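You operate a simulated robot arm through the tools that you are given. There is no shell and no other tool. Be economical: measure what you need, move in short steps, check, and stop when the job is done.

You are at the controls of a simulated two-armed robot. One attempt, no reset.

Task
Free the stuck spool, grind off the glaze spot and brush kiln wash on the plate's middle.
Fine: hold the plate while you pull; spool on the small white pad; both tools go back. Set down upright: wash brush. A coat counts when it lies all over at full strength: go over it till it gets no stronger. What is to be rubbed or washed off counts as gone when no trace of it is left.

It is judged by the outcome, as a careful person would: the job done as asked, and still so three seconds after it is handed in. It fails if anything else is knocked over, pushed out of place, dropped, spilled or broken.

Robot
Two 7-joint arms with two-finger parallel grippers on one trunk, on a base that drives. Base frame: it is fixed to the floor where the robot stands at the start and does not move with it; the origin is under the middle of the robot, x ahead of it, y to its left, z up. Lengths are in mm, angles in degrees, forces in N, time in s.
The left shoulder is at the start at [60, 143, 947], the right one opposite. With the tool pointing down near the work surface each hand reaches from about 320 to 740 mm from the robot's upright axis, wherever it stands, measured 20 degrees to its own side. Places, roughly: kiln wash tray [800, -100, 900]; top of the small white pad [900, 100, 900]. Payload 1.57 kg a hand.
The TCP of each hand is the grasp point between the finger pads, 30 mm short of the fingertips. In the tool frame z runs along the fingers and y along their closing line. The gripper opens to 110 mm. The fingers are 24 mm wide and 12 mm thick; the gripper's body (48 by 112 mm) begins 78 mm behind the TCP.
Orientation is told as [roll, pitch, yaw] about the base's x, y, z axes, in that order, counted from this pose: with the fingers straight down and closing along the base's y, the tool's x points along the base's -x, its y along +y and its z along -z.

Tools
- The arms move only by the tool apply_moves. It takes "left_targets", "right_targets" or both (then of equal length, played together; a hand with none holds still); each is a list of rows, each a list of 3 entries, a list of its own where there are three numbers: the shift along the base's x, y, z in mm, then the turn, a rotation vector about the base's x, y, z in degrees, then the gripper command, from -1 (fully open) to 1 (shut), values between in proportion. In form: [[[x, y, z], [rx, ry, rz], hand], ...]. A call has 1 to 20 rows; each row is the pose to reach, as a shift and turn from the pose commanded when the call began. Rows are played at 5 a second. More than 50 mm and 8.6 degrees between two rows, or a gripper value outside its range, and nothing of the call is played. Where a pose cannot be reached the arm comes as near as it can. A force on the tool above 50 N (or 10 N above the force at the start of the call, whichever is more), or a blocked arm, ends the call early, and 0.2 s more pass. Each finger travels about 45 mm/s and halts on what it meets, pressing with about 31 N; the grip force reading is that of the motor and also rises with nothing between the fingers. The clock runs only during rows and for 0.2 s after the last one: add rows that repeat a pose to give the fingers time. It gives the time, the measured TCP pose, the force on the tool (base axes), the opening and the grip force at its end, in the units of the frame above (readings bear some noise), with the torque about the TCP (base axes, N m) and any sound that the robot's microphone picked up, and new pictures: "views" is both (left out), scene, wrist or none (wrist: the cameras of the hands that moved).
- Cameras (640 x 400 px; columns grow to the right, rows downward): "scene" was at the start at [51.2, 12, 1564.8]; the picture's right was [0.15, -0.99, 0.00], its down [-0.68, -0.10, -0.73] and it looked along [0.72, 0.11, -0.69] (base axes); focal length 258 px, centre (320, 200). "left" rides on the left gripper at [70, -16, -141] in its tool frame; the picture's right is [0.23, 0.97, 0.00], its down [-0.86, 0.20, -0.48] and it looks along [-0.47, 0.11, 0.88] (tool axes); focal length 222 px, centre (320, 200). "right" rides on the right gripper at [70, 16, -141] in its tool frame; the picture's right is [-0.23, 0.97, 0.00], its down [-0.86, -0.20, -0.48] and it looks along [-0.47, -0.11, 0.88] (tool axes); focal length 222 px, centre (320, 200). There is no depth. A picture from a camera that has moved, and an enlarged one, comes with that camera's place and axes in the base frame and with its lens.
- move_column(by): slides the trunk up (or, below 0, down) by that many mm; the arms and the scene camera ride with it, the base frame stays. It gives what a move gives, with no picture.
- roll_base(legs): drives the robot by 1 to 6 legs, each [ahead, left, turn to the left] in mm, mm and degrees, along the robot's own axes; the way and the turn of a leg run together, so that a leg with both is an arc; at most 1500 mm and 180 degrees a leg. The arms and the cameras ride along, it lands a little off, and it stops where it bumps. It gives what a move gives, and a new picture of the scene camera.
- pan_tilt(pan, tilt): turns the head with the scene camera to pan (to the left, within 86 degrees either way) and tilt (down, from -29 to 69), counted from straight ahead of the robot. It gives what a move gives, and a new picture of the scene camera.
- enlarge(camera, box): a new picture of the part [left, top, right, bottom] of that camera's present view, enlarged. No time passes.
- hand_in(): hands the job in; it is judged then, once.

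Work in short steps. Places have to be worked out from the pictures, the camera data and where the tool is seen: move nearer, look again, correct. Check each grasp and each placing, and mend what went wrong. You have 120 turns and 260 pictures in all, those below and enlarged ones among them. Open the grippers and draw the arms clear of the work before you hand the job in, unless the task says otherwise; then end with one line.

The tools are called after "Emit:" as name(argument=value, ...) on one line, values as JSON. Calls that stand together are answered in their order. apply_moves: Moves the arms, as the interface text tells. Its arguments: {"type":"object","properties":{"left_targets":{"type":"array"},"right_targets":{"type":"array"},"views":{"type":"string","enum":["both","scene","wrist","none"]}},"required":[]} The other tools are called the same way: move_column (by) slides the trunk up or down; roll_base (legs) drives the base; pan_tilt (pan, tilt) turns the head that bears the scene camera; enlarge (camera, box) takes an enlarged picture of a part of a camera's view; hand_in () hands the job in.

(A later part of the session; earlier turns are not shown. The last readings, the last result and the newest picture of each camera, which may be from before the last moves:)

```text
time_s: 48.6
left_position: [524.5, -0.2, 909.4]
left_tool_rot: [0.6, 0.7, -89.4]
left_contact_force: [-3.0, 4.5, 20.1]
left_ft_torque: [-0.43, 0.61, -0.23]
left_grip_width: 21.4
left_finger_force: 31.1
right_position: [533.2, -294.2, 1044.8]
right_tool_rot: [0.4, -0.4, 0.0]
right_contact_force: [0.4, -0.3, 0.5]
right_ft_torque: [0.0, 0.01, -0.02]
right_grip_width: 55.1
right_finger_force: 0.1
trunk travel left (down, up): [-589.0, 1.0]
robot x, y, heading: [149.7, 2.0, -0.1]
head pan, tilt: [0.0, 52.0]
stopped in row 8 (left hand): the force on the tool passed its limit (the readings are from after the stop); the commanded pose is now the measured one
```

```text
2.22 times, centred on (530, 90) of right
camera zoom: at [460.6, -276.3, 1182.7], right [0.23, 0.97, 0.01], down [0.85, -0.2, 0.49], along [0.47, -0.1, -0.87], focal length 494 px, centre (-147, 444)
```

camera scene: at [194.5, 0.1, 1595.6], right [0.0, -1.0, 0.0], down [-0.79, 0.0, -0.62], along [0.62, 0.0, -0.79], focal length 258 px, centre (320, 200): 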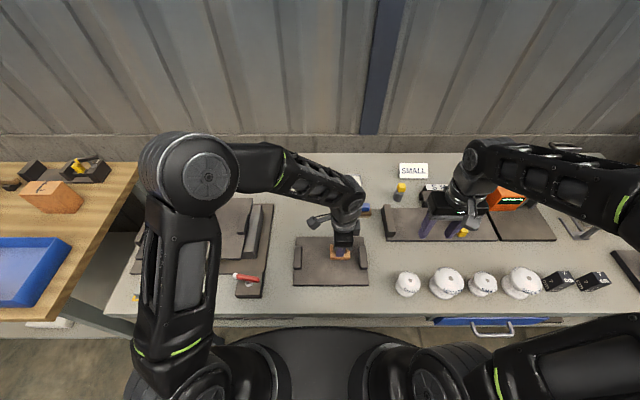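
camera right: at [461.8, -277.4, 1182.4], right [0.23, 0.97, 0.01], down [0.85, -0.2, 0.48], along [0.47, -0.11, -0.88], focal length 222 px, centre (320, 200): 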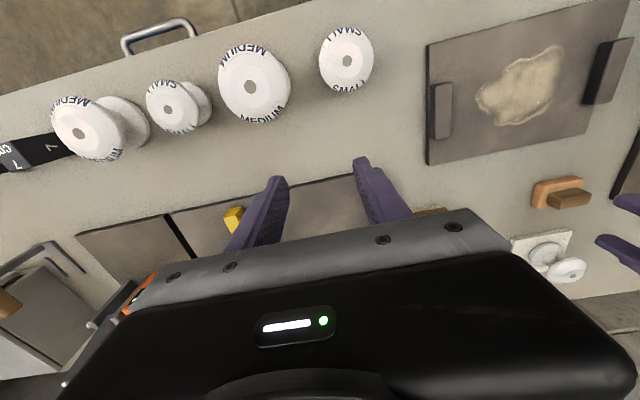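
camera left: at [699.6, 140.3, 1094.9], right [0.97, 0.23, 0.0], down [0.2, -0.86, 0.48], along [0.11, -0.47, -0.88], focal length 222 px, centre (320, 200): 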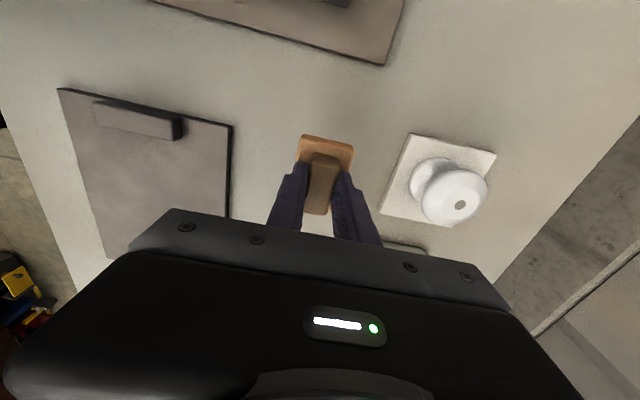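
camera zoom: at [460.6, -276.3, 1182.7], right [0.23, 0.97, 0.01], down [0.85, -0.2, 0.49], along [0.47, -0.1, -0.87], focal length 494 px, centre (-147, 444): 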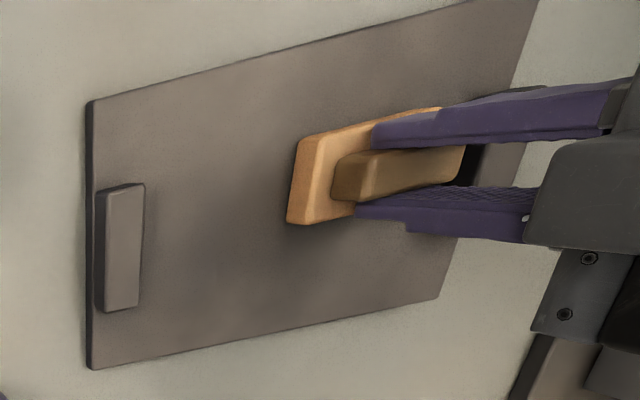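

Light final strokes over the near lines, then lift.

Emit:
apply_moves(left_targets=[[[-5, -10, 0.8], [-0.5, -0.6, -0.5], 1], [[-8, -30, 0.8], [-0.5, -0.6, -0.5], 1], [[-8, -50, 0.8], [-0.5, -0.6, -0.5], 1], [[-20, -55, 0.8], [-0.5, -0.6, -0.5], 1], [[-20, -35, 0.8], [-0.5, -0.6, -0.5], 1], [[-20, -15, 0.8], [-0.5, -0.6, -0.5], 1], [[-20, 0, 1], [-0.5, -0.6, -0.5], 1], [[-20, 0, 20], [-0.5, -0.6, -0.5], 1], [[-20, 10, 45], [-0.5, -0.6, -0.5], 1], [[15, 30, 52], [-0.5, -0.6, -0.5], 1], [[50, 50, 52], [-0.5, -0.6, -0.5], 1], [[90, 65, 52], [-0.5, -0.6, -0.5], 1], [[135, 66, 52], [-0.5, -0.6, -0.5], 1], [[175, 67, 50], [-0.5, -0.6, -0.5], 1], [[191.5, 66.7, 45], [-0.5, -0.6, -0.5], 1]])

Emit:
enlarge(camera="scene", box=[270, 170, 370, 290])

Emit:
enlarge(camera="right", box=[420, 0, 640, 180])

```text
time_s: 51.8
left_position: [715.5, 67.4, 952.5]
left_tool_rot: [1.1, 0.3, -90.1]
left_contact_force: [-0.1, -0.1, -0.9]
left_ft_torque: [0.01, -0.02, 0.01]
left_grip_width: 21.5
left_finger_force: 30.9
right_position: [533.3, -293.4, 1042.9]
right_tool_rot: [0.3, -0.3, -0.1]
right_contact_force: [0.6, 0.4, -0.2]
right_ft_torque: [-0.01, -0.01, 0.02]
right_grip_width: 54.9
right_finger_force: 0.0
trunk travel left (down, up): [-589.0, 1.0]
robot x, y, heading: [152.4, -0.9, 0.2]
head pan, tilt: [0.0, 52.0]
camera scene: at [196.8, -0.1, 1595.7], right [0.0, -1.0, 0.0], down [-0.79, 0.0, -0.62], along [0.62, 0.0, -0.79], focal length 258 px, centre (320, 200)
camera left: at [697.5, 136.1, 1093.4], right [0.97, 0.23, 0.02], down [0.19, -0.86, 0.48], along [0.13, -0.46, -0.88], focal length 222 px, centre (320, 200)
```

scene: 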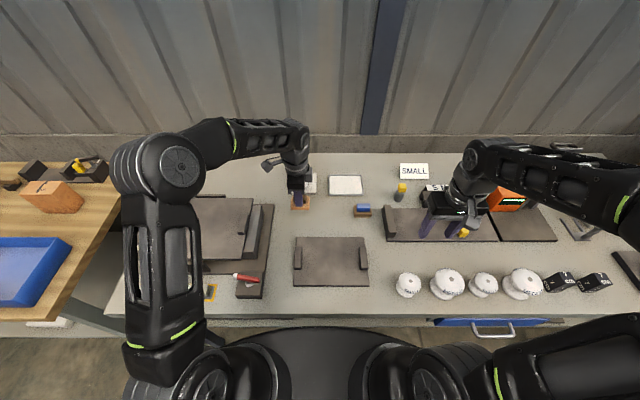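
left: 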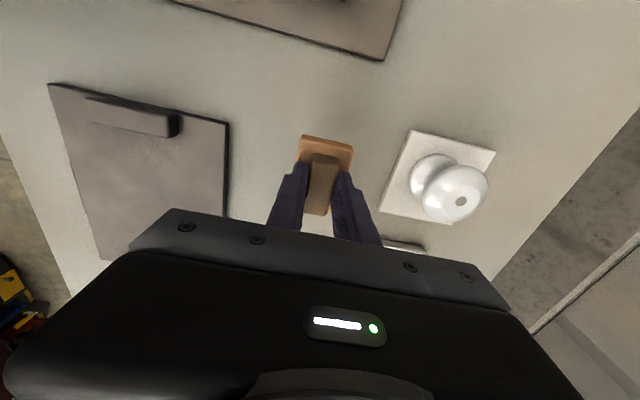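

```text
3.33 times, centred on (320, 230) of scene
camera zoom: at [196.8, -0.1, 1595.7], right [0.0, -1.0, 0.0], down [-0.79, 0.0, -0.62], along [0.62, 0.0, -0.79], focal length 860 px, centre (320, 100)
```

zoom: 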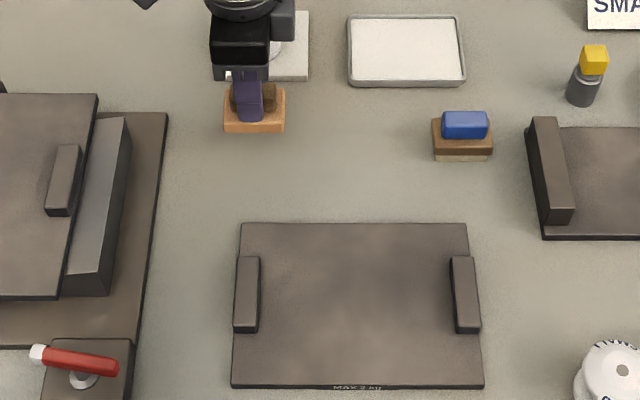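

```text
2.22 times, centred on (530, 90) of right
camera zoom: at [462.0, -276.6, 1182.5], right [0.23, 0.97, 0.01], down [0.85, -0.2, 0.48], along [0.47, -0.1, -0.88], focal length 494 px, centre (-147, 444)
```

zoom: 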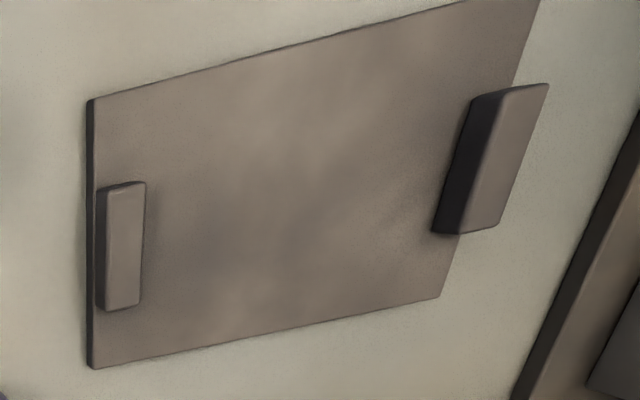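

Plate clean (texture unchanged between passes). Return the grinder to its place at (716,66.5), levelled.

Emit:
apply_moves(left_targets=[[[0.5, -1, -20], [-0.3, 0.9, 0], 1], [[0.5, -1, -40], [-0.3, 0.9, 0], 1], [[0.5, -1, -48], [-0.3, 0.9, 0], 1], [[0.5, -1, -50], [-0.3, 0.9, 0], 1], [[0.5, -1, -51.5], [-0.3, 0.9, 0], 1]], views="wrist")

```text
time_s: 53.0
left_position: [718.5, 65.9, 901.8]
left_tool_rot: [0.1, -0.2, -90.0]
left_contact_force: [-0.6, -0.3, -2.3]
left_ft_torque: [0.0, -0.01, 0.0]
left_grip_width: 21.2
left_finger_force: 30.9
right_position: [534.0, -293.3, 1042.8]
right_tool_rot: [0.3, -0.4, 0.0]
right_contact_force: [-0.4, 0.5, 0.2]
right_ft_torque: [0.0, 0.01, 0.01]
right_grip_width: 54.8
right_finger_force: 0.0
trunk travel left (down, up): [-589.0, 1.0]
robot x, y, heading: [155.0, -2.8, 0.3]
head pan, tilt: [0.0, 52.0]
camera left: at [701.0, 134.9, 1043.0], right [0.97, 0.23, 0.0], down [0.2, -0.85, 0.48], along [0.11, -0.47, -0.88], focal length 222 px, centre (320, 200)
```

left: 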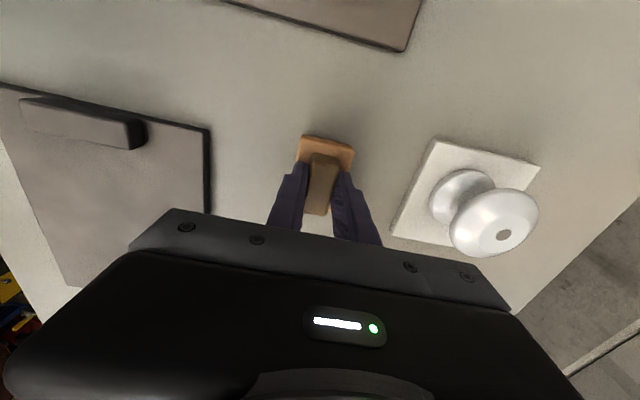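

Emit:
apply_moves(left_targets=[[[-1, 0, -1], [0, 0, 0], 1], [[-1, 0, -2], [0, 0, 0], 1], [[-1, 0, -2.5], [0, 0, 0], 1]], views="none")

```text
time_s: 53.8
left_position: [716.3, 64.8, 899.1]
left_tool_rot: [0.2, -0.1, -90.0]
left_contact_force: [-1.0, 0.7, -1.3]
left_ft_torque: [0.0, 0.03, -0.02]
left_grip_width: 21.4
left_finger_force: 31.2
right_position: [533.1, -293.2, 1043.7]
right_tool_rot: [0.3, -0.4, -0.1]
right_contact_force: [0.1, 0.7, -0.3]
right_ft_torque: [0.03, 0.04, 0.0]
right_grip_width: 54.8
right_finger_force: 0.0
trunk travel left (down, up): [-589.0, 1.0]
robot x, y, heading: [150.9, 1.8, -0.0]
head pan, tilt: [0.0, 52.0]
```

Still not touching (tool slid slightly in the grip). Continue down slowly.

Emit:
apply_moves(left_targets=[[[0, 1, -1], [0, 0, 0], 1], [[0, 1, -2], [0, 0, 0], 1], [[0, 1, -3], [0, 0, 0], 1]], views="none")

```text
time_s: 54.6
left_position: [716.3, 66.1, 897.9]
left_tool_rot: [0.4, -0.1, -90.0]
left_contact_force: [-0.8, 2.2, 12.8]
left_ft_torque: [0.52, 0.36, -0.05]
left_grip_width: 21.4
left_finger_force: 30.9
right_position: [533.7, -294.7, 1044.0]
right_tool_rot: [0.4, -0.5, 0.0]
right_contact_force: [0.0, -0.2, 0.2]
right_ft_torque: [-0.01, 0.03, 0.04]
right_grip_width: 54.9
right_finger_force: 0.1
trunk travel left (down, up): [-589.0, 1.0]
robot x, y, heading: [154.0, -1.9, 0.0]
head pan, tilt: [0.0, 52.0]
```

Grinder is on the table. Open, lift, and park the left hand aside.

Emit:
apply_moves(left_targets=[[[0, 0, 1], [0, 0, 0], 0.8], [[0, 0, 1], [0, 0, 0], 0.4], [[0, 0, 1], [0, 0, 0], 0], [[0, 0, 25], [0, 0, 0], 0], [[0, 0, 65], [0, 0, 0], 0], [[0, 40, 90], [0, 0, 0], 0], [[-10, 80, 110], [0, 0, 0], 0], [[-20, 120, 130], [0, 0, 0], 0]])

Emit:
enlarge(camera="scene", box=[270, 150, 390, 230])

```text
time_s: 56.4
left_position: [697.2, 186.0, 1024.8]
left_tool_rot: [0.2, -0.1, -89.9]
left_contact_force: [-0.2, 0.1, 0.2]
left_ft_torque: [0.0, 0.0, -0.01]
left_grip_width: 55.3
left_finger_force: 0.0
right_position: [533.1, -293.6, 1044.3]
right_tool_rot: [0.2, -0.5, 0.0]
right_contact_force: [0.2, 0.9, -0.6]
right_ft_torque: [0.01, 0.0, 0.01]
right_grip_width: 55.3
right_finger_force: 0.0
trunk travel left (down, up): [-589.0, 1.0]
robot x, y, heading: [156.2, -1.1, -0.1]
head pan, tilt: [0.0, 52.0]
camera scene: at [196.0, 1.1, 1595.7], right [0.0, -1.0, 0.0], down [-0.79, 0.0, -0.62], along [0.62, 0.0, -0.79], focal length 258 px, centre (320, 200)
camera left: at [679.5, 255.6, 1166.8], right [0.97, 0.23, 0.0], down [0.2, -0.85, 0.48], along [0.11, -0.47, -0.88], focal length 222 px, centre (320, 200)
```

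scene: 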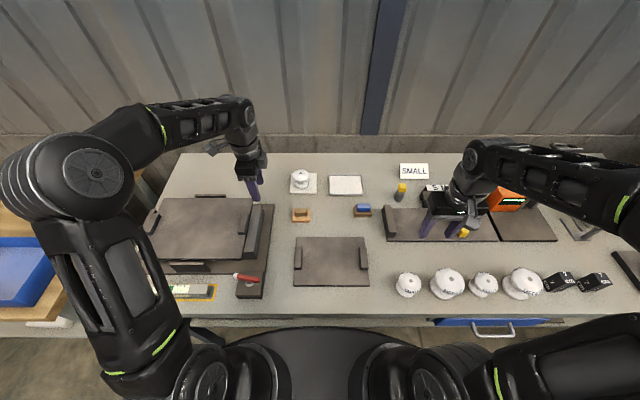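
left: 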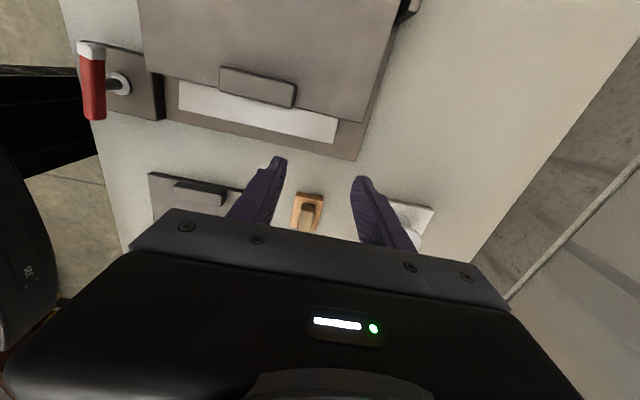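

```text
5.00 times, centred on (330, 190) of scene
camera zoom: at [196.0, 1.1, 1595.7], right [0.0, -1.0, 0.0], down [-0.79, 0.0, -0.62], along [0.62, 0.0, -0.79], focal length 1290 px, centre (270, 250)
```

zoom: 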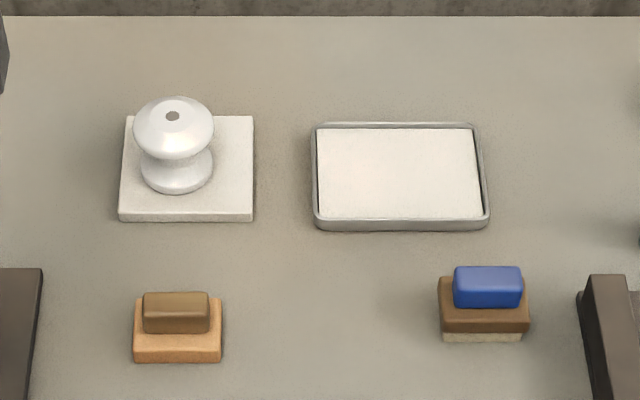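

Spool is square on the pad and the grinder is back. Now send the right hand, yawed +90°, above the brush (≈(718,-148)).

Emit:
apply_moves(right_targets=[[[15, 13, 0], [0, 0, 8.2], 0], [[30, 26, 0], [0, 0, 16.4], 0], [[47, 39, 0], [0, 0, 24.6], 0], [[64, 52, -5], [0, 0, 32.8], 0], [[81, 65, -10], [0, 0, 41], 0], [[98, 78, -18], [0, 0, 49.2], 0], [[115, 91, -26], [0, 0, 57.4], 0], [[132, 104, -36], [0, 0, 65.6], 0], [[149, 118, -46], [0, 0, 73.8], 0], [[166, 132, -58], [0, 0, 82], 0], [[184, 146, -70], [0, 0, 90], 0]])

Emit:
enlarge(camera="scene", box=[310, 150, 430, 230])

```text
time_s: 58.8
left_position: [697.8, 186.0, 1026.7]
left_tool_rot: [0.2, -0.1, -90.1]
left_contact_force: [0.3, 0.2, 0.2]
left_ft_torque: [0.02, 0.01, 0.0]
left_grip_width: 54.9
left_finger_force: 0.1
right_position: [717.9, -146.8, 973.0]
right_tool_rot: [0.3, -0.4, 90.0]
right_contact_force: [-0.5, 0.5, 0.0]
right_ft_torque: [-0.02, 0.01, -0.02]
right_grip_width: 54.8
right_finger_force: 0.1
trunk travel left (down, up): [-589.0, 1.0]
robot x, y, heading: [147.7, -1.0, -0.2]
head pan, tilt: [0.0, 52.0]
camera scene: at [197.5, 0.3, 1595.7], right [0.0, -1.0, 0.0], down [-0.79, 0.0, -0.62], along [0.62, 0.0, -0.79], focal length 258 px, centre (320, 200)
camera right: at [701.8, -217.2, 1112.0], right [-0.97, 0.22, 0.01], down [0.2, 0.85, 0.48], along [0.1, 0.47, -0.88], focal length 222 px, centre (320, 200)
```

scene: 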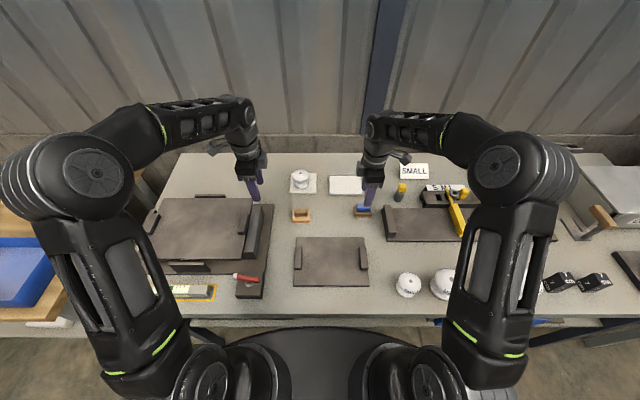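
right: 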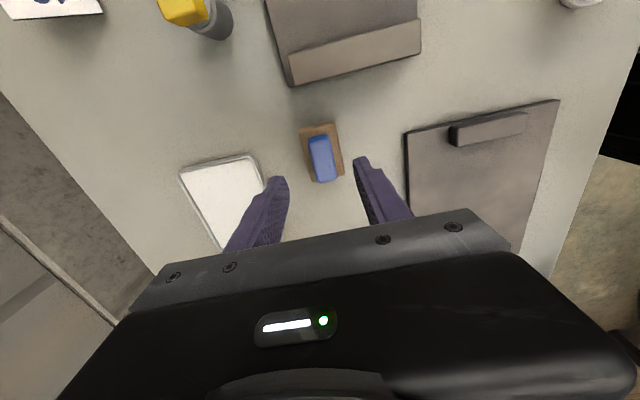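

```text
5.00 times, centred on (370, 190) of scene
camera zoom: at [197.5, 0.3, 1595.7], right [0.0, -1.0, 0.0], down [-0.79, 0.0, -0.62], along [0.62, 0.0, -0.79], focal length 1290 px, centre (70, 250)
```

zoom: 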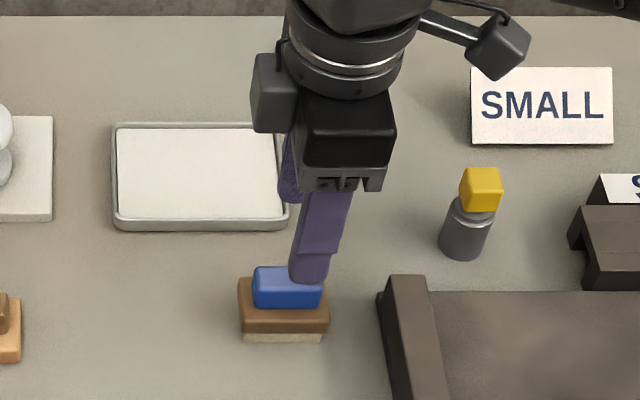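

Brush handle at ≈(716,-147.5). Descend around it.

Emit:
apply_moves(right_targets=[[[-2, -1, -30], [0, 0, 0], 0], [[-2, -1, -52], [0, 0, 0], 0], [[-2, -1, -66], [0, 0, 0], 0]], views="wrist")

Emit:
enlarge(camera="scene", box=[330, 180, 410, 230])

```text
time_s: 59.6
left_position: [697.1, 185.8, 1026.3]
left_tool_rot: [0.2, -0.1, -89.9]
left_contact_force: [-0.6, -0.3, 0.5]
left_ft_torque: [0.0, 0.02, -0.02]
left_grip_width: 54.5
left_finger_force: 0.1
right_position: [716.1, -148.5, 908.1]
right_tool_rot: [0.3, -0.3, 90.0]
right_contact_force: [0.3, 0.1, -0.8]
right_ft_torque: [0.03, 0.03, -0.01]
right_grip_width: 55.1
right_finger_force: 0.1
trunk travel left (down, up): [-589.0, 1.0]
robot x, y, heading: [151.0, 1.6, -0.2]
head pan, tilt: [0.0, 52.0]
camera right: at [699.4, -217.8, 1046.8], right [-0.97, 0.23, 0.01], down [0.2, 0.85, 0.48], along [0.1, 0.47, -0.88], focal length 222 px, centre (320, 200)
```

right: 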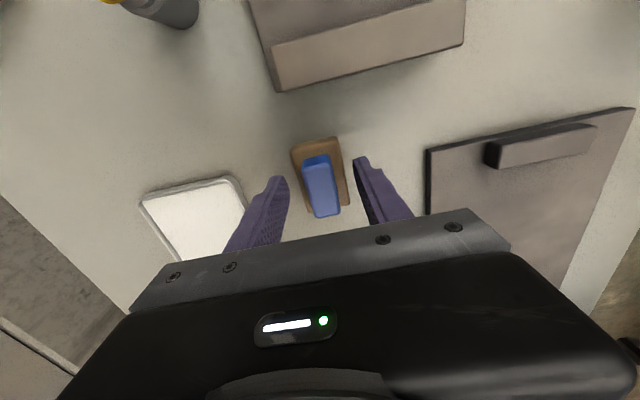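

```text
8.00 times, centred on (370, 205) of scene
camera zoom: at [197.0, 0.1, 1595.7], right [0.0, -1.0, 0.0], down [-0.79, 0.0, -0.62], along [0.62, 0.0, -0.79], focal length 2064 px, centre (-80, 160)
```

zoom: 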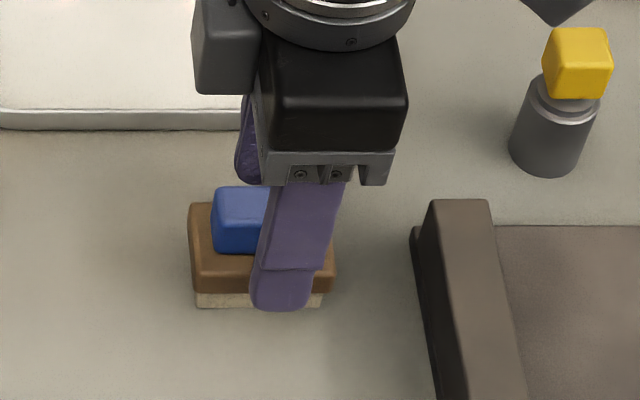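

Finger is ~6 mm off toward −y; shift +6 mm and raise 3 mm so tips clear the wood, then close.

Emit:
apply_moves(right_targets=[[[0, 6, 3], [0, 0, 0], 0], [[0, 6, 3], [0, 0, 0], 0.3], [[0, 6, 3], [0, 0, 0], 0.6], [[0, 6, 3], [0, 0, 0], 1], [[0, 6, 3], [0, 0, 0], 1], [[0, 6, 3], [0, 0, 0], 1]], views="wrist")

Emit:
enlarge(camera="scene", box=[330, 180, 410, 230])

```text
time_s: 61.0
left_position: [697.1, 185.9, 1026.1]
left_tool_rot: [0.2, -0.1, -90.1]
left_contact_force: [0.3, -0.2, 0.1]
left_ft_torque: [0.02, 0.01, -0.01]
left_grip_width: 55.1
left_finger_force: 0.1
right_position: [715.5, -141.4, 911.6]
right_tool_rot: [0.4, -0.4, 90.0]
right_contact_force: [0.1, -0.3, 0.2]
right_ft_torque: [-0.01, -0.02, -0.03]
right_grip_width: 21.2
right_finger_force: 30.9
trunk travel left (down, up): [-589.0, 1.0]
robot x, y, heading: [151.9, -1.3, 0.2]
head pan, tilt: [0.0, 52.0]
camera right: at [699.2, -211.3, 1050.3], right [-0.97, 0.23, 0.01], down [0.2, 0.85, 0.48], along [0.1, 0.47, -0.88], focal length 222 px, centre (320, 200)
```

right: 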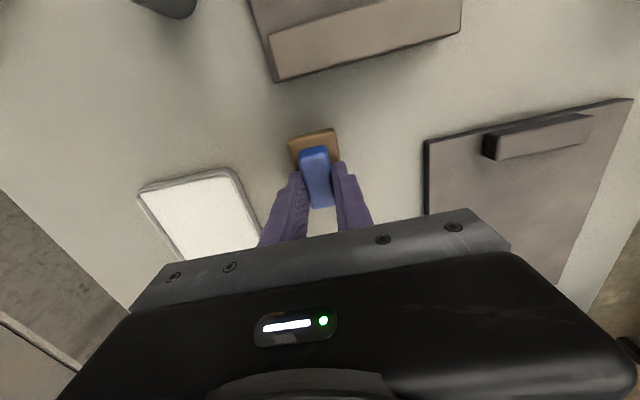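

```text
8.00 times, centred on (370, 205) of scene
camera zoom: at [196.5, 0.1, 1595.7], right [0.0, -1.0, 0.0], down [-0.79, 0.0, -0.62], along [0.62, 0.0, -0.79], focal length 2064 px, centre (-80, 160)
```

zoom: 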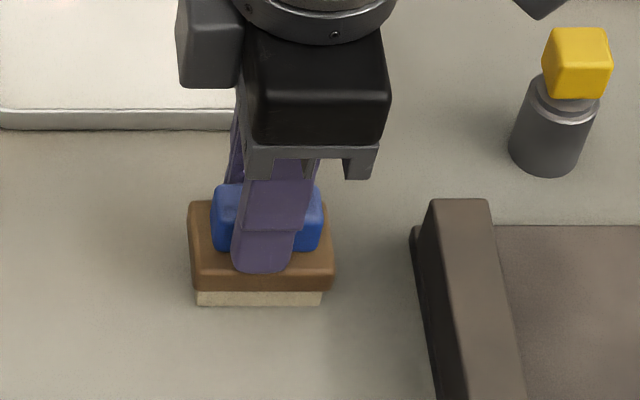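

Brush gripped centrally. Lift and carry it above the tray (centre ≈ (847,-97)).

Emit:
apply_moves(right_targets=[[[0, 0, 15], [0, 0, 0], 1], [[0, 0, 45], [0, 0, 0], 1], [[35, 12, 50], [0, 0, 0], 1], [[75, 25, 50], [0, 0, 0], 1], [[115, 38, 50], [0, 0, 0], 1], [[131, 44, 45], [0, 0, 0], 1], [[131, 44, 25], [0, 0, 0], 1]])

Emit:
enlarge(camera="scene", box=[290, 140, 410, 220])

```text
time_s: 62.6
left_position: [697.4, 186.4, 1025.8]
left_tool_rot: [0.2, -0.2, -90.1]
left_contact_force: [-0.2, -0.7, -0.5]
left_ft_torque: [-0.06, 0.02, -0.02]
left_grip_width: 55.1
left_finger_force: 0.1
right_position: [846.5, -98.0, 932.2]
right_tool_rot: [0.1, -0.4, 90.1]
right_contact_force: [0.0, 0.3, -1.3]
right_ft_torque: [-0.01, 0.03, -0.01]
right_grip_width: 20.9
right_finger_force: 31.4
right hand out of reach, approached as far as the arm can: row 6
trunk travel left (down, up): [-589.0, 1.0]
robot x, y, heading: [152.4, 1.4, -0.1]
head pan, tilt: [0.0, 52.0]
camera scene: at [198.1, 0.8, 1595.6], right [0.0, -1.0, 0.0], down [-0.79, 0.0, -0.61], along [0.61, 0.0, -0.79], focal length 258 px, centre (320, 200)
camera right: at [830.4, -167.9, 1072.1], right [-0.97, 0.23, 0.0], down [0.2, 0.85, 0.48], along [0.11, 0.47, -0.87], focal length 222 px, centre (320, 200)
```

scene: 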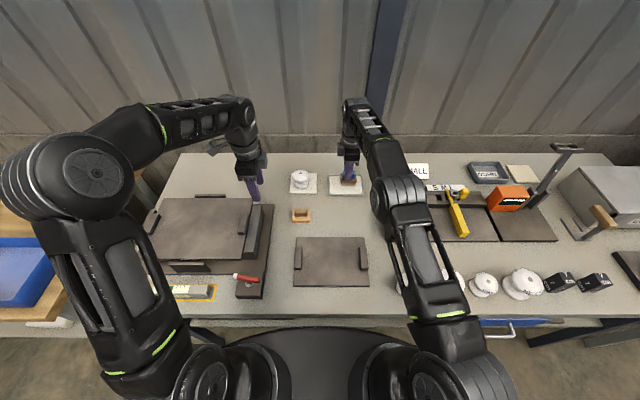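
right: 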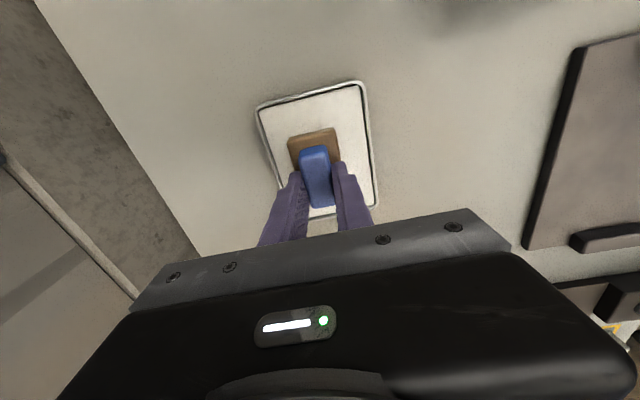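

```text
5.00 times, centred on (350, 180) of scene
camera zoom: at [198.1, 0.8, 1595.6], right [0.0, -1.0, 0.0], down [-0.79, 0.0, -0.61], along [0.61, 0.0, -0.79], focal length 1290 px, centre (170, 300)
```

zoom: 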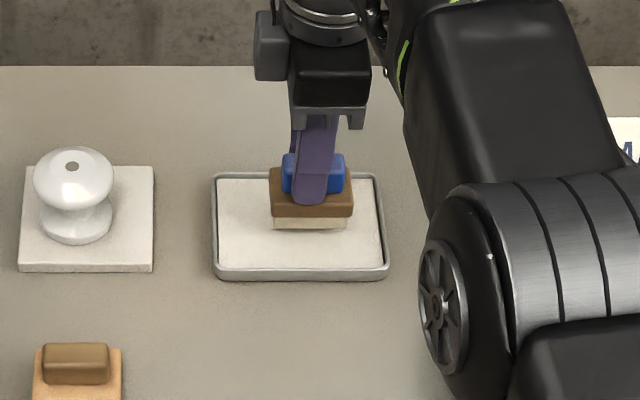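

Brush is above the tray. Lower slowly into the wash.

Emit:
apply_moves(right_targets=[[[0, 0, -5], [0, 0, 0], 1], [[0, 0, -9], [0, 0, 0], 1], [[0, 0, -12], [0, 0, 0], 1], [[0, 0, -14], [0, 0, 0], 1], [[0, 0, -16], [0, 0, 0], 1]], views="none")

```text
time_s: 63.8
left_position: [696.2, 187.0, 1027.8]
left_tool_rot: [0.3, -0.1, -90.0]
left_contact_force: [-0.2, -0.3, -0.1]
left_ft_torque: [-0.01, 0.01, 0.0]
left_grip_width: 55.0
left_finger_force: 0.1
right_position: [847.7, -98.6, 922.8]
right_tool_rot: [-0.2, -0.4, 90.0]
right_contact_force: [-0.3, -1.6, 21.5]
right_ft_torque: [-0.21, 0.04, -0.03]
right_grip_width: 21.0
right_finger_force: 31.3
trunk travel left (down, up): [-589.0, 1.0]
robot x, y, heading: [152.1, -1.1, -0.0]
head pan, tilt: [0.0, 52.0]
```

Bristles pressed into the wash (21 N). Dwell, then lift and carry to the plate's middle.

Emit:
apply_moves(right_targets=[[[0, 0, 1.5], [0, 0, 0], 1], [[0, 0, 1.5], [0, 0, 0], 1], [[0, 0, 10], [0, 0, 0], 1], [[0, 0, 35], [0, 0, 0], 1], [[-40, 10, 45], [0, 0, 0], 1], [[-85, 20, 45], [0, 0, 0], 1], [[-130, 30, 45], [0, 0, 0], 1], [[-175, 40, 45], [0, 0, 0], 1], [[-220, 50, 45], [0, 0, 0], 1], [[-265, 58, 45], [0, 0, 0], 1], [[-310, 64, 40], [0, 0, 0], 1], [[-310, 64, 25], [0, 0, 0], 1]])

Emit:
enlarge(camera="scene", box=[280, 150, 400, 290])

```text
time_s: 66.4
left_position: [698.5, 185.9, 1025.7]
left_tool_rot: [0.1, -0.1, -90.0]
left_contact_force: [0.7, 0.2, 0.1]
left_ft_torque: [-0.02, 0.01, 0.0]
left_grip_width: 54.9
left_finger_force: 0.0
right_position: [537.4, -34.9, 944.0]
right_tool_rot: [0.3, -0.5, 90.1]
right_contact_force: [-0.4, 0.0, -0.6]
right_ft_torque: [0.02, -0.01, 0.0]
right_grip_width: 21.2
right_finger_force: 31.2
right hand out of reach, approached as far as the arm can: row 4
trunk travel left (down, up): [-589.0, 1.0]
robot x, y, heading: [153.3, 2.1, 0.1]
head pan, tilt: [0.0, 52.0]
camera scene: at [197.8, 0.2, 1595.6], right [0.0, -1.0, 0.0], down [-0.79, 0.0, -0.61], along [0.61, 0.0, -0.79], focal length 258 px, centre (320, 200)
camera right: at [520.5, -104.6, 1084.7], right [-0.97, 0.23, 0.01], down [0.2, 0.85, 0.48], along [0.1, 0.47, -0.87], focal length 222 px, centre (320, 200)
```

scene: 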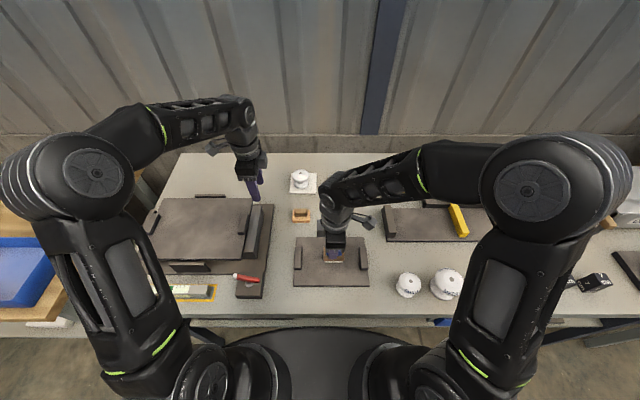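
right: 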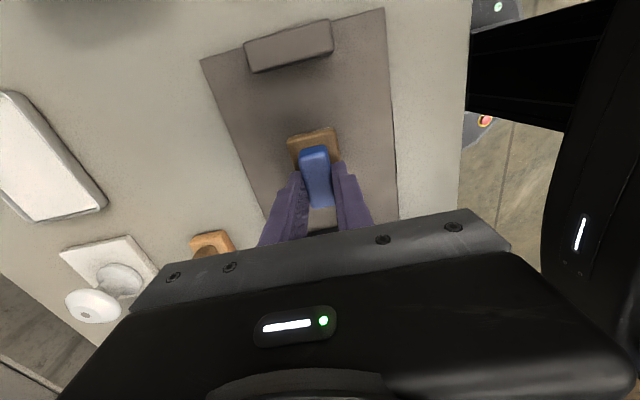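

```text
2.86 times, centred on (340, 220) of scene
camera zoom: at [197.8, 0.2, 1595.6], right [0.0, -1.0, 0.0], down [-0.79, 0.0, -0.61], along [0.61, 0.0, -0.79], focal length 737 px, centre (263, 143)
```

zoom: 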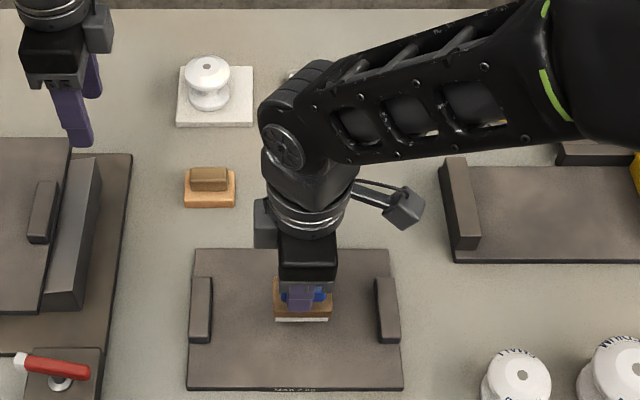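

Bristles are white with wash. Lower onto the plate middle gently.

Emit:
apply_moves(right_targets=[[[0, 0, -12], [0, 0, 0], 1], [[0, 0, -18], [0, 0, 0], 1], [[0, 0, -21], [0, 0, 0], 1], [[0, 0, -23], [0, 0, 0], 1]], views="none")

```text
time_s: 67.4
left_position: [696.4, 185.0, 1026.9]
left_tool_rot: [0.3, -0.1, -90.0]
left_contact_force: [-0.2, -0.3, 0.4]
left_ft_torque: [0.03, -0.02, -0.02]
left_grip_width: 55.0
left_finger_force: 0.0
right_position: [536.3, -35.1, 922.4]
right_tool_rot: [0.1, -0.4, 90.0]
right_contact_force: [-3.7, -2.8, 21.7]
right_ft_torque: [-0.22, 0.1, -0.01]
right_grip_width: 20.8
right_finger_force: 31.8
trunk travel left (down, up): [-589.0, 1.0]
robot x, y, heading: [148.9, 2.5, -0.1]
head pan, tilt: [0.0, 52.0]
```

Contact. Brush strokes along y at middle and neighbouring lines with lighter pressure.

Emit:
apply_moves(right_targets=[[[0, 0, 1.2], [0, 0, 0], 1], [[0, 17, 1.2], [0, 0, 0], 1], [[0, 34, 1.2], [0, 0, 0], 1], [[0, 17, 1.2], [0, 0, 0], 1], [[0, 0, 1.2], [0, 0, 0], 1], [[0, -17, 1.2], [0, 0, 0], 1], [[0, -32, 1.2], [0, 0, 0], 1], [[18, -32, 1.2], [0, 0, 0], 1], [[18, -16, 1.2], [0, 0, 0], 1], [[18, 0, 1.2], [0, 0, 0], 1], [[18, 17, 1.2], [0, 0, 0], 1], [[18, 34, 1.2], [0, 0, 0], 1], [[0, 34, 1.2], [0, 0, 0], 1], [[-18, 34, 1.2], [0, 0, 0], 1], [[-18, 17, 1.2], [0, 0, 0], 1], [[-18, 0, 1.2], [0, 0, 0], 1], [[-18, -16, 1.2], [0, 0, 0], 1], [[-18, -32, 1.2], [0, 0, 0], 1]])

Emit:
enlarge(camera="scene", box=[280, 220, 380, 290])

```text
time_s: 71.2
left_position: [696.3, 185.9, 1026.6]
left_tool_rot: [0.2, -0.1, -90.0]
left_contact_force: [0.1, -0.1, -0.1]
left_ft_torque: [0.01, -0.03, 0.02]
left_grip_width: 55.0
left_finger_force: 0.1
right_position: [520.1, -66.3, 923.2]
right_tool_rot: [0.3, -0.4, 90.0]
right_contact_force: [0.3, 1.1, 3.9]
right_ft_torque: [0.18, -0.06, 0.03]
right_grip_width: 21.2
right_finger_force: 31.2
trunk travel left (down, up): [-589.0, 1.0]
robot x, y, heading: [152.9, -0.3, -0.1]
head pan, tilt: [0.0, 52.0]
camera scene: at [196.2, 0.0, 1595.7], right [0.0, -1.0, 0.0], down [-0.79, 0.0, -0.62], along [0.62, 0.0, -0.79], focal length 258 px, centre (320, 200)
camera right: at [502.5, -135.9, 1062.2], right [-0.97, 0.23, 0.01], down [0.2, 0.85, 0.48], along [0.1, 0.47, -0.88], focal length 222 px, centre (320, 200)
```

scene: 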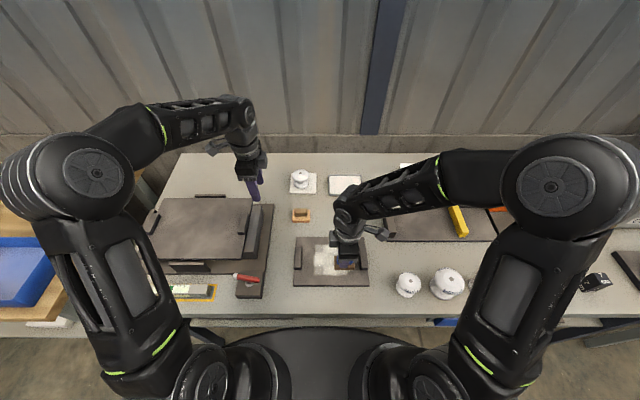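
right: 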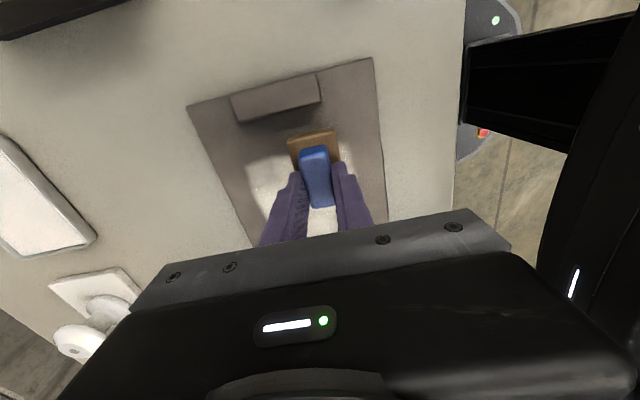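

```text
5.71 times, centred on (330, 255) of scene
camera zoom: at [196.2, 0.0, 1595.7], right [0.0, -1.0, 0.0], down [-0.79, 0.0, -0.62], along [0.62, 0.0, -0.79], focal length 1475 px, centre (263, -114)
```

zoom: 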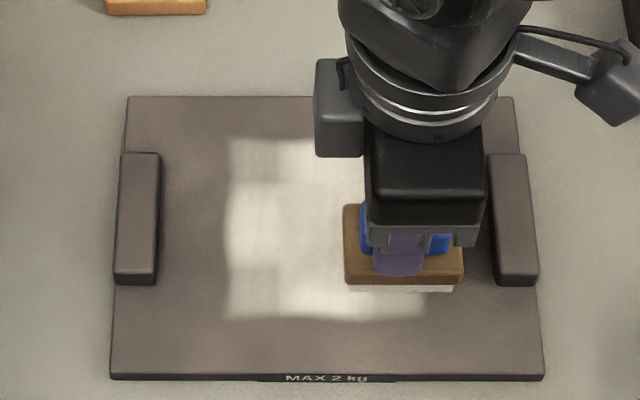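

Coat is building. Another set of strokes on intermediate and outer lines.

Emit:
apply_moves(right_targets=[[[-8, 0, -0.5], [0, 0, 0], 1], [[-8, 17, -0.5], [0, 0, 0], 1], [[-8, 34, -0.5], [0, 0, 0], 1], [[-8, 51, -0.5], [0, 0, 0], 1], [[-8, 68, -0.5], [0, 0, 0], 1], [[8, 68, -0.5], [0, 0, 0], 1], [[8, 51, -0.5], [0, 0, 0], 1], [[8, 34, -0.5], [0, 0, 0], 1], [[8, 17, -0.5], [0, 0, 0], 1], [[8, 0, -0.5], [0, 0, 0], 1], [[26, 0, -0.5], [0, 0, 0], 1], [[26, 17, -0.5], [0, 0, 0], 1], [[26, 34, -0.5], [0, 0, 0], 1], [[26, 51, -0.5], [0, 0, 0], 1], [[26, 68, -0.5], [0, 0, 0], 1], [[44, 68, -0.5], [0, 0, 0], 1], [[44, 51, -0.5], [0, 0, 0], 1], [[44, 34, -0.5], [0, 0, 0], 1], [[44, 17, -0.5], [0, 0, 0], 1], [[44, 0, -0.5], [0, 0, 0], 1]], views="wrist")

Emit:
enlarge(camera="scene", box=[280, 220, 380, 290])

```text
time_s: 75.4
left_position: [697.2, 184.8, 1027.2]
left_tool_rot: [0.2, -0.1, -90.1]
left_contact_force: [-0.3, -0.1, -0.5]
left_ft_torque: [-0.02, 0.0, 0.04]
left_grip_width: 55.0
left_finger_force: 0.1
right_position: [563.0, -66.8, 922.6]
right_tool_rot: [0.3, -0.4, 90.1]
right_contact_force: [0.6, 1.1, 6.1]
right_ft_torque: [0.26, -0.08, 0.02]
right_grip_width: 21.2
right_finger_force: 31.1
trunk travel left (down, up): [-589.0, 1.0]
robot x, y, heading: [151.8, 1.0, 0.2]
head pan, tilt: [0.0, 52.0]
camera right: at [546.6, -135.8, 1061.4], right [-0.97, 0.23, 0.01], down [0.2, 0.85, 0.49], along [0.11, 0.47, -0.87], focal length 222 px, centre (320, 200)
```

right: 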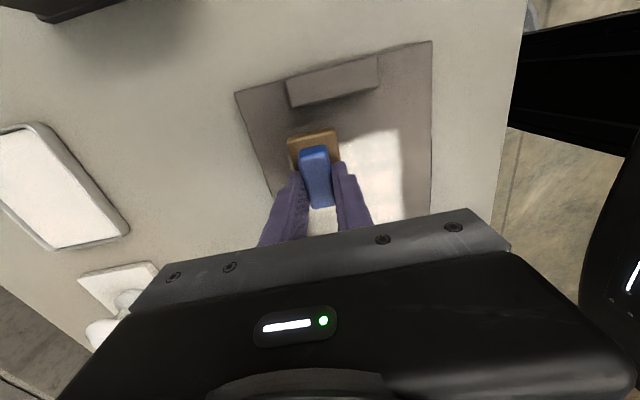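

```text
5.71 times, centred on (330, 255) of scene
camera zoom: at [196.1, 0.2, 1595.8], right [0.0, -1.0, 0.0], down [-0.79, 0.0, -0.62], along [0.62, 0.0, -0.79], focal length 1475 px, centre (263, -114)
```

zoom: 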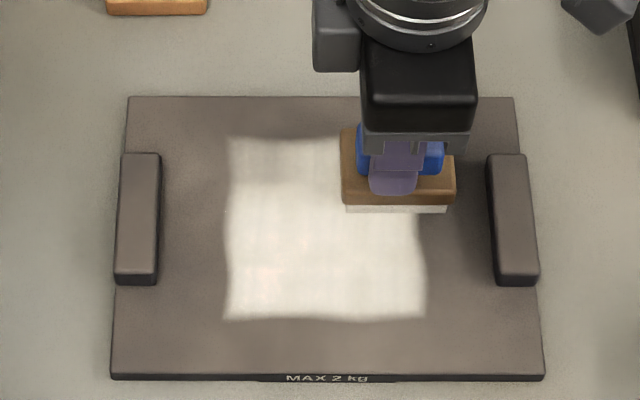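

The coat fills a square patch; nearly even. Re-dip the brush for a second full pass.

Emit:
apply_moves(right_targets=[[[0, 0, 20], [0, 0, 0], 1], [[15, -3, 45], [0, 0, 0], 1], [[60, -8, 48], [0, 0, 0], 1], [[105, -13, 48], [0, 0, 0], 1], [[150, -18, 48], [0, 0, 0], 1], [[195, -23, 48], [0, 0, 0], 1], [[240, -28, 48], [0, 0, 0], 1], [[284, -31, 40], [0, 0, 0], 1], [[284, -31, 15], [0, 0, 0], 1], [[284, -31, 5], [0, 0, 0], 1], [[284, -31, 1.5], [0, 0, 0], 1], [[284, -31, 0], [0, 0, 0], 1], [[284, -31, 0], [0, 0, 0], 1]])

Emit:
enlarge(camera="scene", box=[290, 225, 370, 285])

```text
time_s: 78.2
left_position: [697.1, 185.7, 1025.6]
left_tool_rot: [0.2, -0.2, -90.0]
left_contact_force: [0.4, 0.9, 0.6]
left_ft_torque: [0.0, 0.0, 0.02]
left_grip_width: 54.8
left_finger_force: 0.1
right_position: [846.6, -98.3, 923.1]
right_tool_rot: [0.2, -0.5, 90.0]
right_contact_force: [0.1, 0.8, 2.6]
right_ft_torque: [0.07, -0.05, 0.06]
right_grip_width: 21.1
right_finger_force: 31.4
right hand out of reach, approached as far as the arm can: row 8
trunk travel left (down, up): [-589.0, 1.0]
robot x, y, heading: [152.2, -0.3, -0.1]
head pan, tilt: [0.0, 52.0]
camera scene: at [196.4, 0.3, 1595.7], right [0.0, -1.0, 0.0], down [-0.79, 0.0, -0.62], along [0.62, 0.0, -0.79], focal length 258 px, centre (320, 200)
camera right: at [829.6, -167.1, 1061.7], right [-0.97, 0.23, 0.01], down [0.2, 0.85, 0.48], along [0.11, 0.47, -0.87], focal length 222 px, centre (320, 200)
```

scene: 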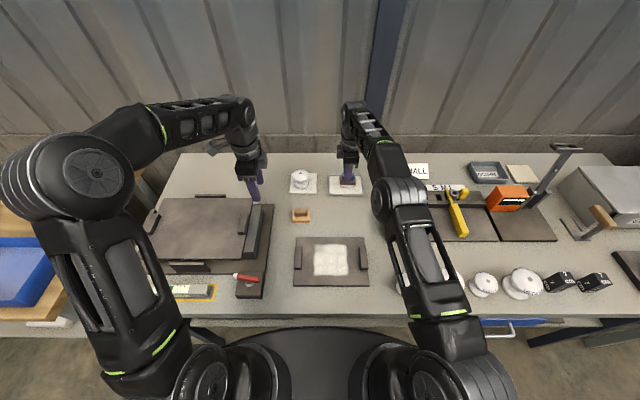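
right: 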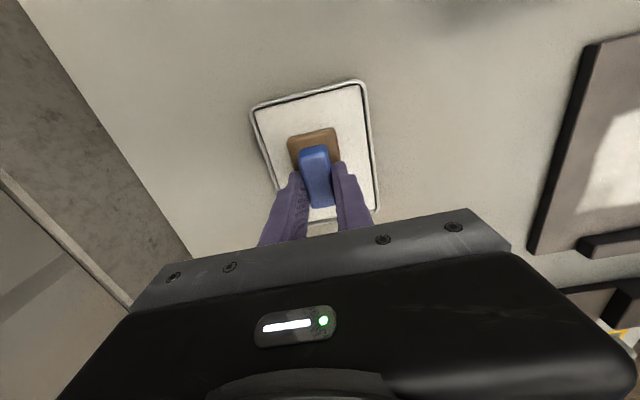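

```text
6.67 times, centred on (330, 255) of scene
camera zoom: at [196.4, 0.3, 1595.7], right [0.0, -1.0, 0.0], down [-0.79, 0.0, -0.62], along [0.62, 0.0, -0.79], focal length 1720 px, centre (253, -167)
```

zoom: 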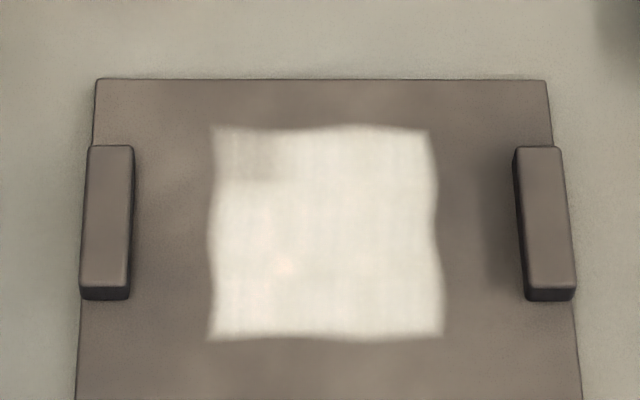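

Upper-left corner is weaker. Press in wash, return and go over the whole patch again, starting at that corner.

Emit:
apply_moves(right_targets=[[[0, 0, -1.5], [0, 0, 0], 1], [[0, 0, -1.5], [0, 0, 0], 1], [[0, 0, 12], [0, 0, 0], 1], [[0, 0, 35], [0, 0, 0], 1], [[-35, 15, 45], [0, 0, 0], 1], [[-80, 33, 45], [0, 0, 0], 1], [[-125, 51, 45], [0, 0, 0], 1], [[-168, 69, 45], [0, 0, 0], 1], [[-212, 87, 45], [0, 0, 0], 1], [[-255, 100, 40], [0, 0, 0], 1], [[-267, 100, 15], [0, 0, 0], 1], [[-267, 100, 3], [0, 0, 0], 1], [[-267, 100, -0.5], [0, 0, 0], 1], [[-267, 83, -0.5], [0, 0, 0], 1], [[-267, 66, -0.5], [0, 0, 0], 1], [[-267, 83, -0.5], [0, 0, 0], 1], [[-267, 100, -0.5], [0, 0, 0], 1], [[-279, 100, -0.5], [0, 0, 0], 1], [[-279, 83, -0.5], [0, 0, 0], 1], [[-279, 66, -0.5], [0, 0, 0], 1]], views="none")

Emit:
apply_moves(right_targets=[[[0, -17, 0], [0, 0, 0], 1], [[0, -34, 0], [0, 0, 0], 1], [[12, -34, 0], [0, 0, 0], 1], [[12, -17, 0], [0, 0, 0], 1], [[12, 0, 0], [0, 0, 0], 1], [[-5, 17, 0], [0, 0, 0], 1], [[-18, 34, 0], [0, 0, 0], 1], [[-18, 17, 0], [0, 0, 0], 1], [[-18, 0, 0], [0, 0, 0], 1], [[-18, -17, 0], [0, 0, 0], 1], [[-18, -34, 0], [0, 0, 0], 1], [[-36, -34, 0], [0, 0, 0], 1], [[-36, -17, 0], [0, 0, 0], 1], [[-36, 0, 0], [0, 0, 0], 1], [[-36, 17, 0], [0, 0, 0], 1], [[-36, 34, 0], [0, 0, 0], 1], [[-54, 34, 0], [0, 0, 0], 1], [[-54, 17, 0], [0, 0, 0], 1], [[-54, 0, 0], [0, 0, 0], 1], [[-54, -17, 0], [0, 0, 0], 1]], views="none")

Emit:
apply_moves(right_targets=[[[0, -17, 0], [0, 0, 0], 1], [[-16, -17, 0], [0, 0, 0], 1], [[-16, 0, 0], [0, 0, 0], 1], [[-16, 17, 0], [0, 0, 0], 1], [[-16, 34, 0], [0, 0, 0], 1], [[-16, 51, 0], [0, 0, 0], 1], [[-8, 34, 0], [0, 0, 0], 1], [[-8, 17, 0], [0, 0, 0], 1], [[-8, 0, 0], [0, 0, 0], 1], [[-8, -17, 0], [0, 0, 0], 1], [[10, -17, 0], [0, 0, 0], 1], [[10, 0, 0], [0, 0, 0], 1], [[10, 17, 0], [0, 0, 0], 1], [[10, 34, 0], [0, 0, 0], 1], [[10, 51, 0], [0, 0, 0], 1], [[28, 51, 0], [0, 0, 0], 1], [[28, 34, 0], [0, 0, 0], 1], [[28, 17, 0], [0, 0, 0], 1], [[28, 0, 0], [0, 0, 0], 1], [[28, -17, 0], [0, 0, 0], 1]])

Emit:
enlarge(camera="scene", box=[290, 225, 370, 285])

```text
time_s: 82.4
left_position: [696.1, 186.1, 1026.4]
left_tool_rot: [0.3, -0.2, -90.0]
left_contact_force: [0.2, -0.5, 0.5]
left_ft_torque: [0.0, -0.01, -0.02]
left_grip_width: 54.9
left_finger_force: 0.0
right_position: [567.0, -29.8, 922.7]
right_tool_rot: [0.2, -0.4, 90.1]
right_contact_force: [0.2, 5.7, 13.9]
right_ft_torque: [0.4, -0.1, 0.0]
right_grip_width: 21.0
right_finger_force: 31.2
right hand out of reach, approached as far as the arm can: row 4
trunk travel left (down, up): [-589.0, 1.0]
robot x, y, heading: [151.5, 1.1, -0.0]
head pan, tilt: [0.0, 52.0]
```

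```text
time_s: 86.6
left_position: [697.0, 184.5, 1025.2]
left_tool_rot: [0.1, -0.1, -90.0]
left_contact_force: [0.0, 0.6, -0.2]
left_ft_torque: [0.03, 0.01, -0.01]
left_grip_width: 54.7
left_finger_force: 0.1
right_position: [513.6, -49.5, 921.6]
right_tool_rot: [0.2, -0.4, 89.9]
right_contact_force: [0.7, 0.7, -0.1]
right_ft_torque: [0.06, -0.01, 0.01]
right_grip_width: 20.9
right_finger_force: 30.4
trunk travel left (down, up): [-589.0, 1.0]
robot x, y, heading: [152.3, 2.9, 0.0]
head pan, tilt: [0.0, 52.0]
```

```text
time_s: 90.8
left_position: [695.5, 185.8, 1027.4]
left_tool_rot: [0.3, -0.3, -90.1]
left_contact_force: [0.0, 0.2, -0.2]
left_ft_torque: [-0.02, 0.02, -0.01]
left_grip_width: 54.9
left_finger_force: 0.1
right_position: [539.0, -62.5, 921.2]
right_tool_rot: [0.2, -0.4, 90.2]
right_contact_force: [0.6, 8.0, 21.2]
right_ft_torque: [0.43, -0.05, 0.02]
right_grip_width: 20.9
right_finger_force: 30.9
trunk travel left (down, up): [-589.0, 1.0]
robot x, y, heading: [152.2, -2.5, -0.1]
head pan, tilt: [0.0, 52.0]
camera scene: at [195.2, 1.2, 1595.9], right [0.0, -1.0, 0.0], down [-0.79, 0.0, -0.62], along [0.62, 0.0, -0.79], focal length 258 px, centre (320, 200)
camera right: at [522.9, -132.6, 1060.9], right [-0.97, 0.23, 0.0], down [0.2, 0.85, 0.48], along [0.11, 0.47, -0.87], focal length 222 px, centre (320, 200)
```

scene: 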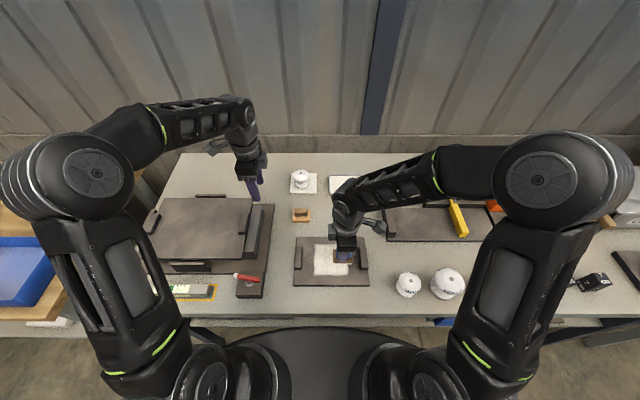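
right: 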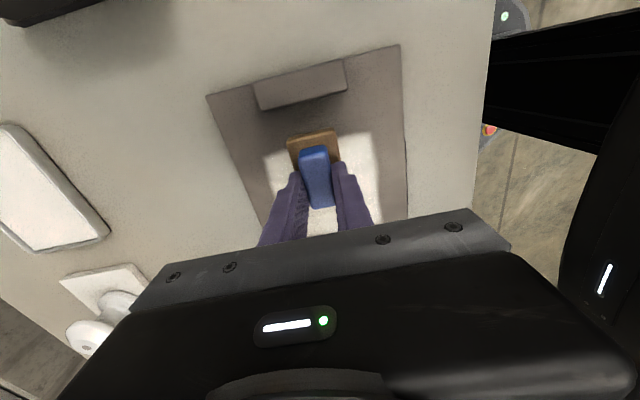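

```text
6.67 times, centred on (330, 255) of scene
camera zoom: at [195.2, 1.2, 1595.9], right [0.0, -1.0, 0.0], down [-0.79, 0.0, -0.62], along [0.62, 0.0, -0.79], focal length 1720 px, centre (253, -167)
```

zoom: 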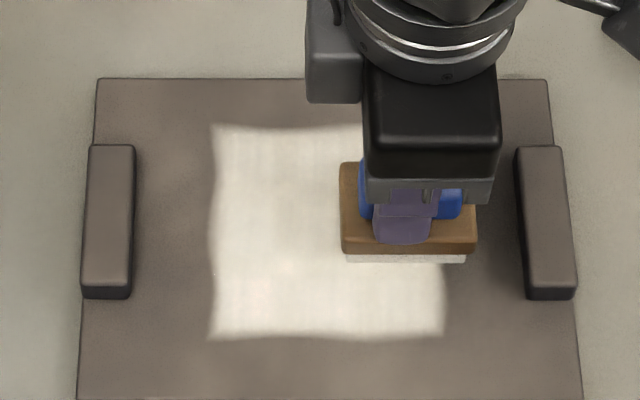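

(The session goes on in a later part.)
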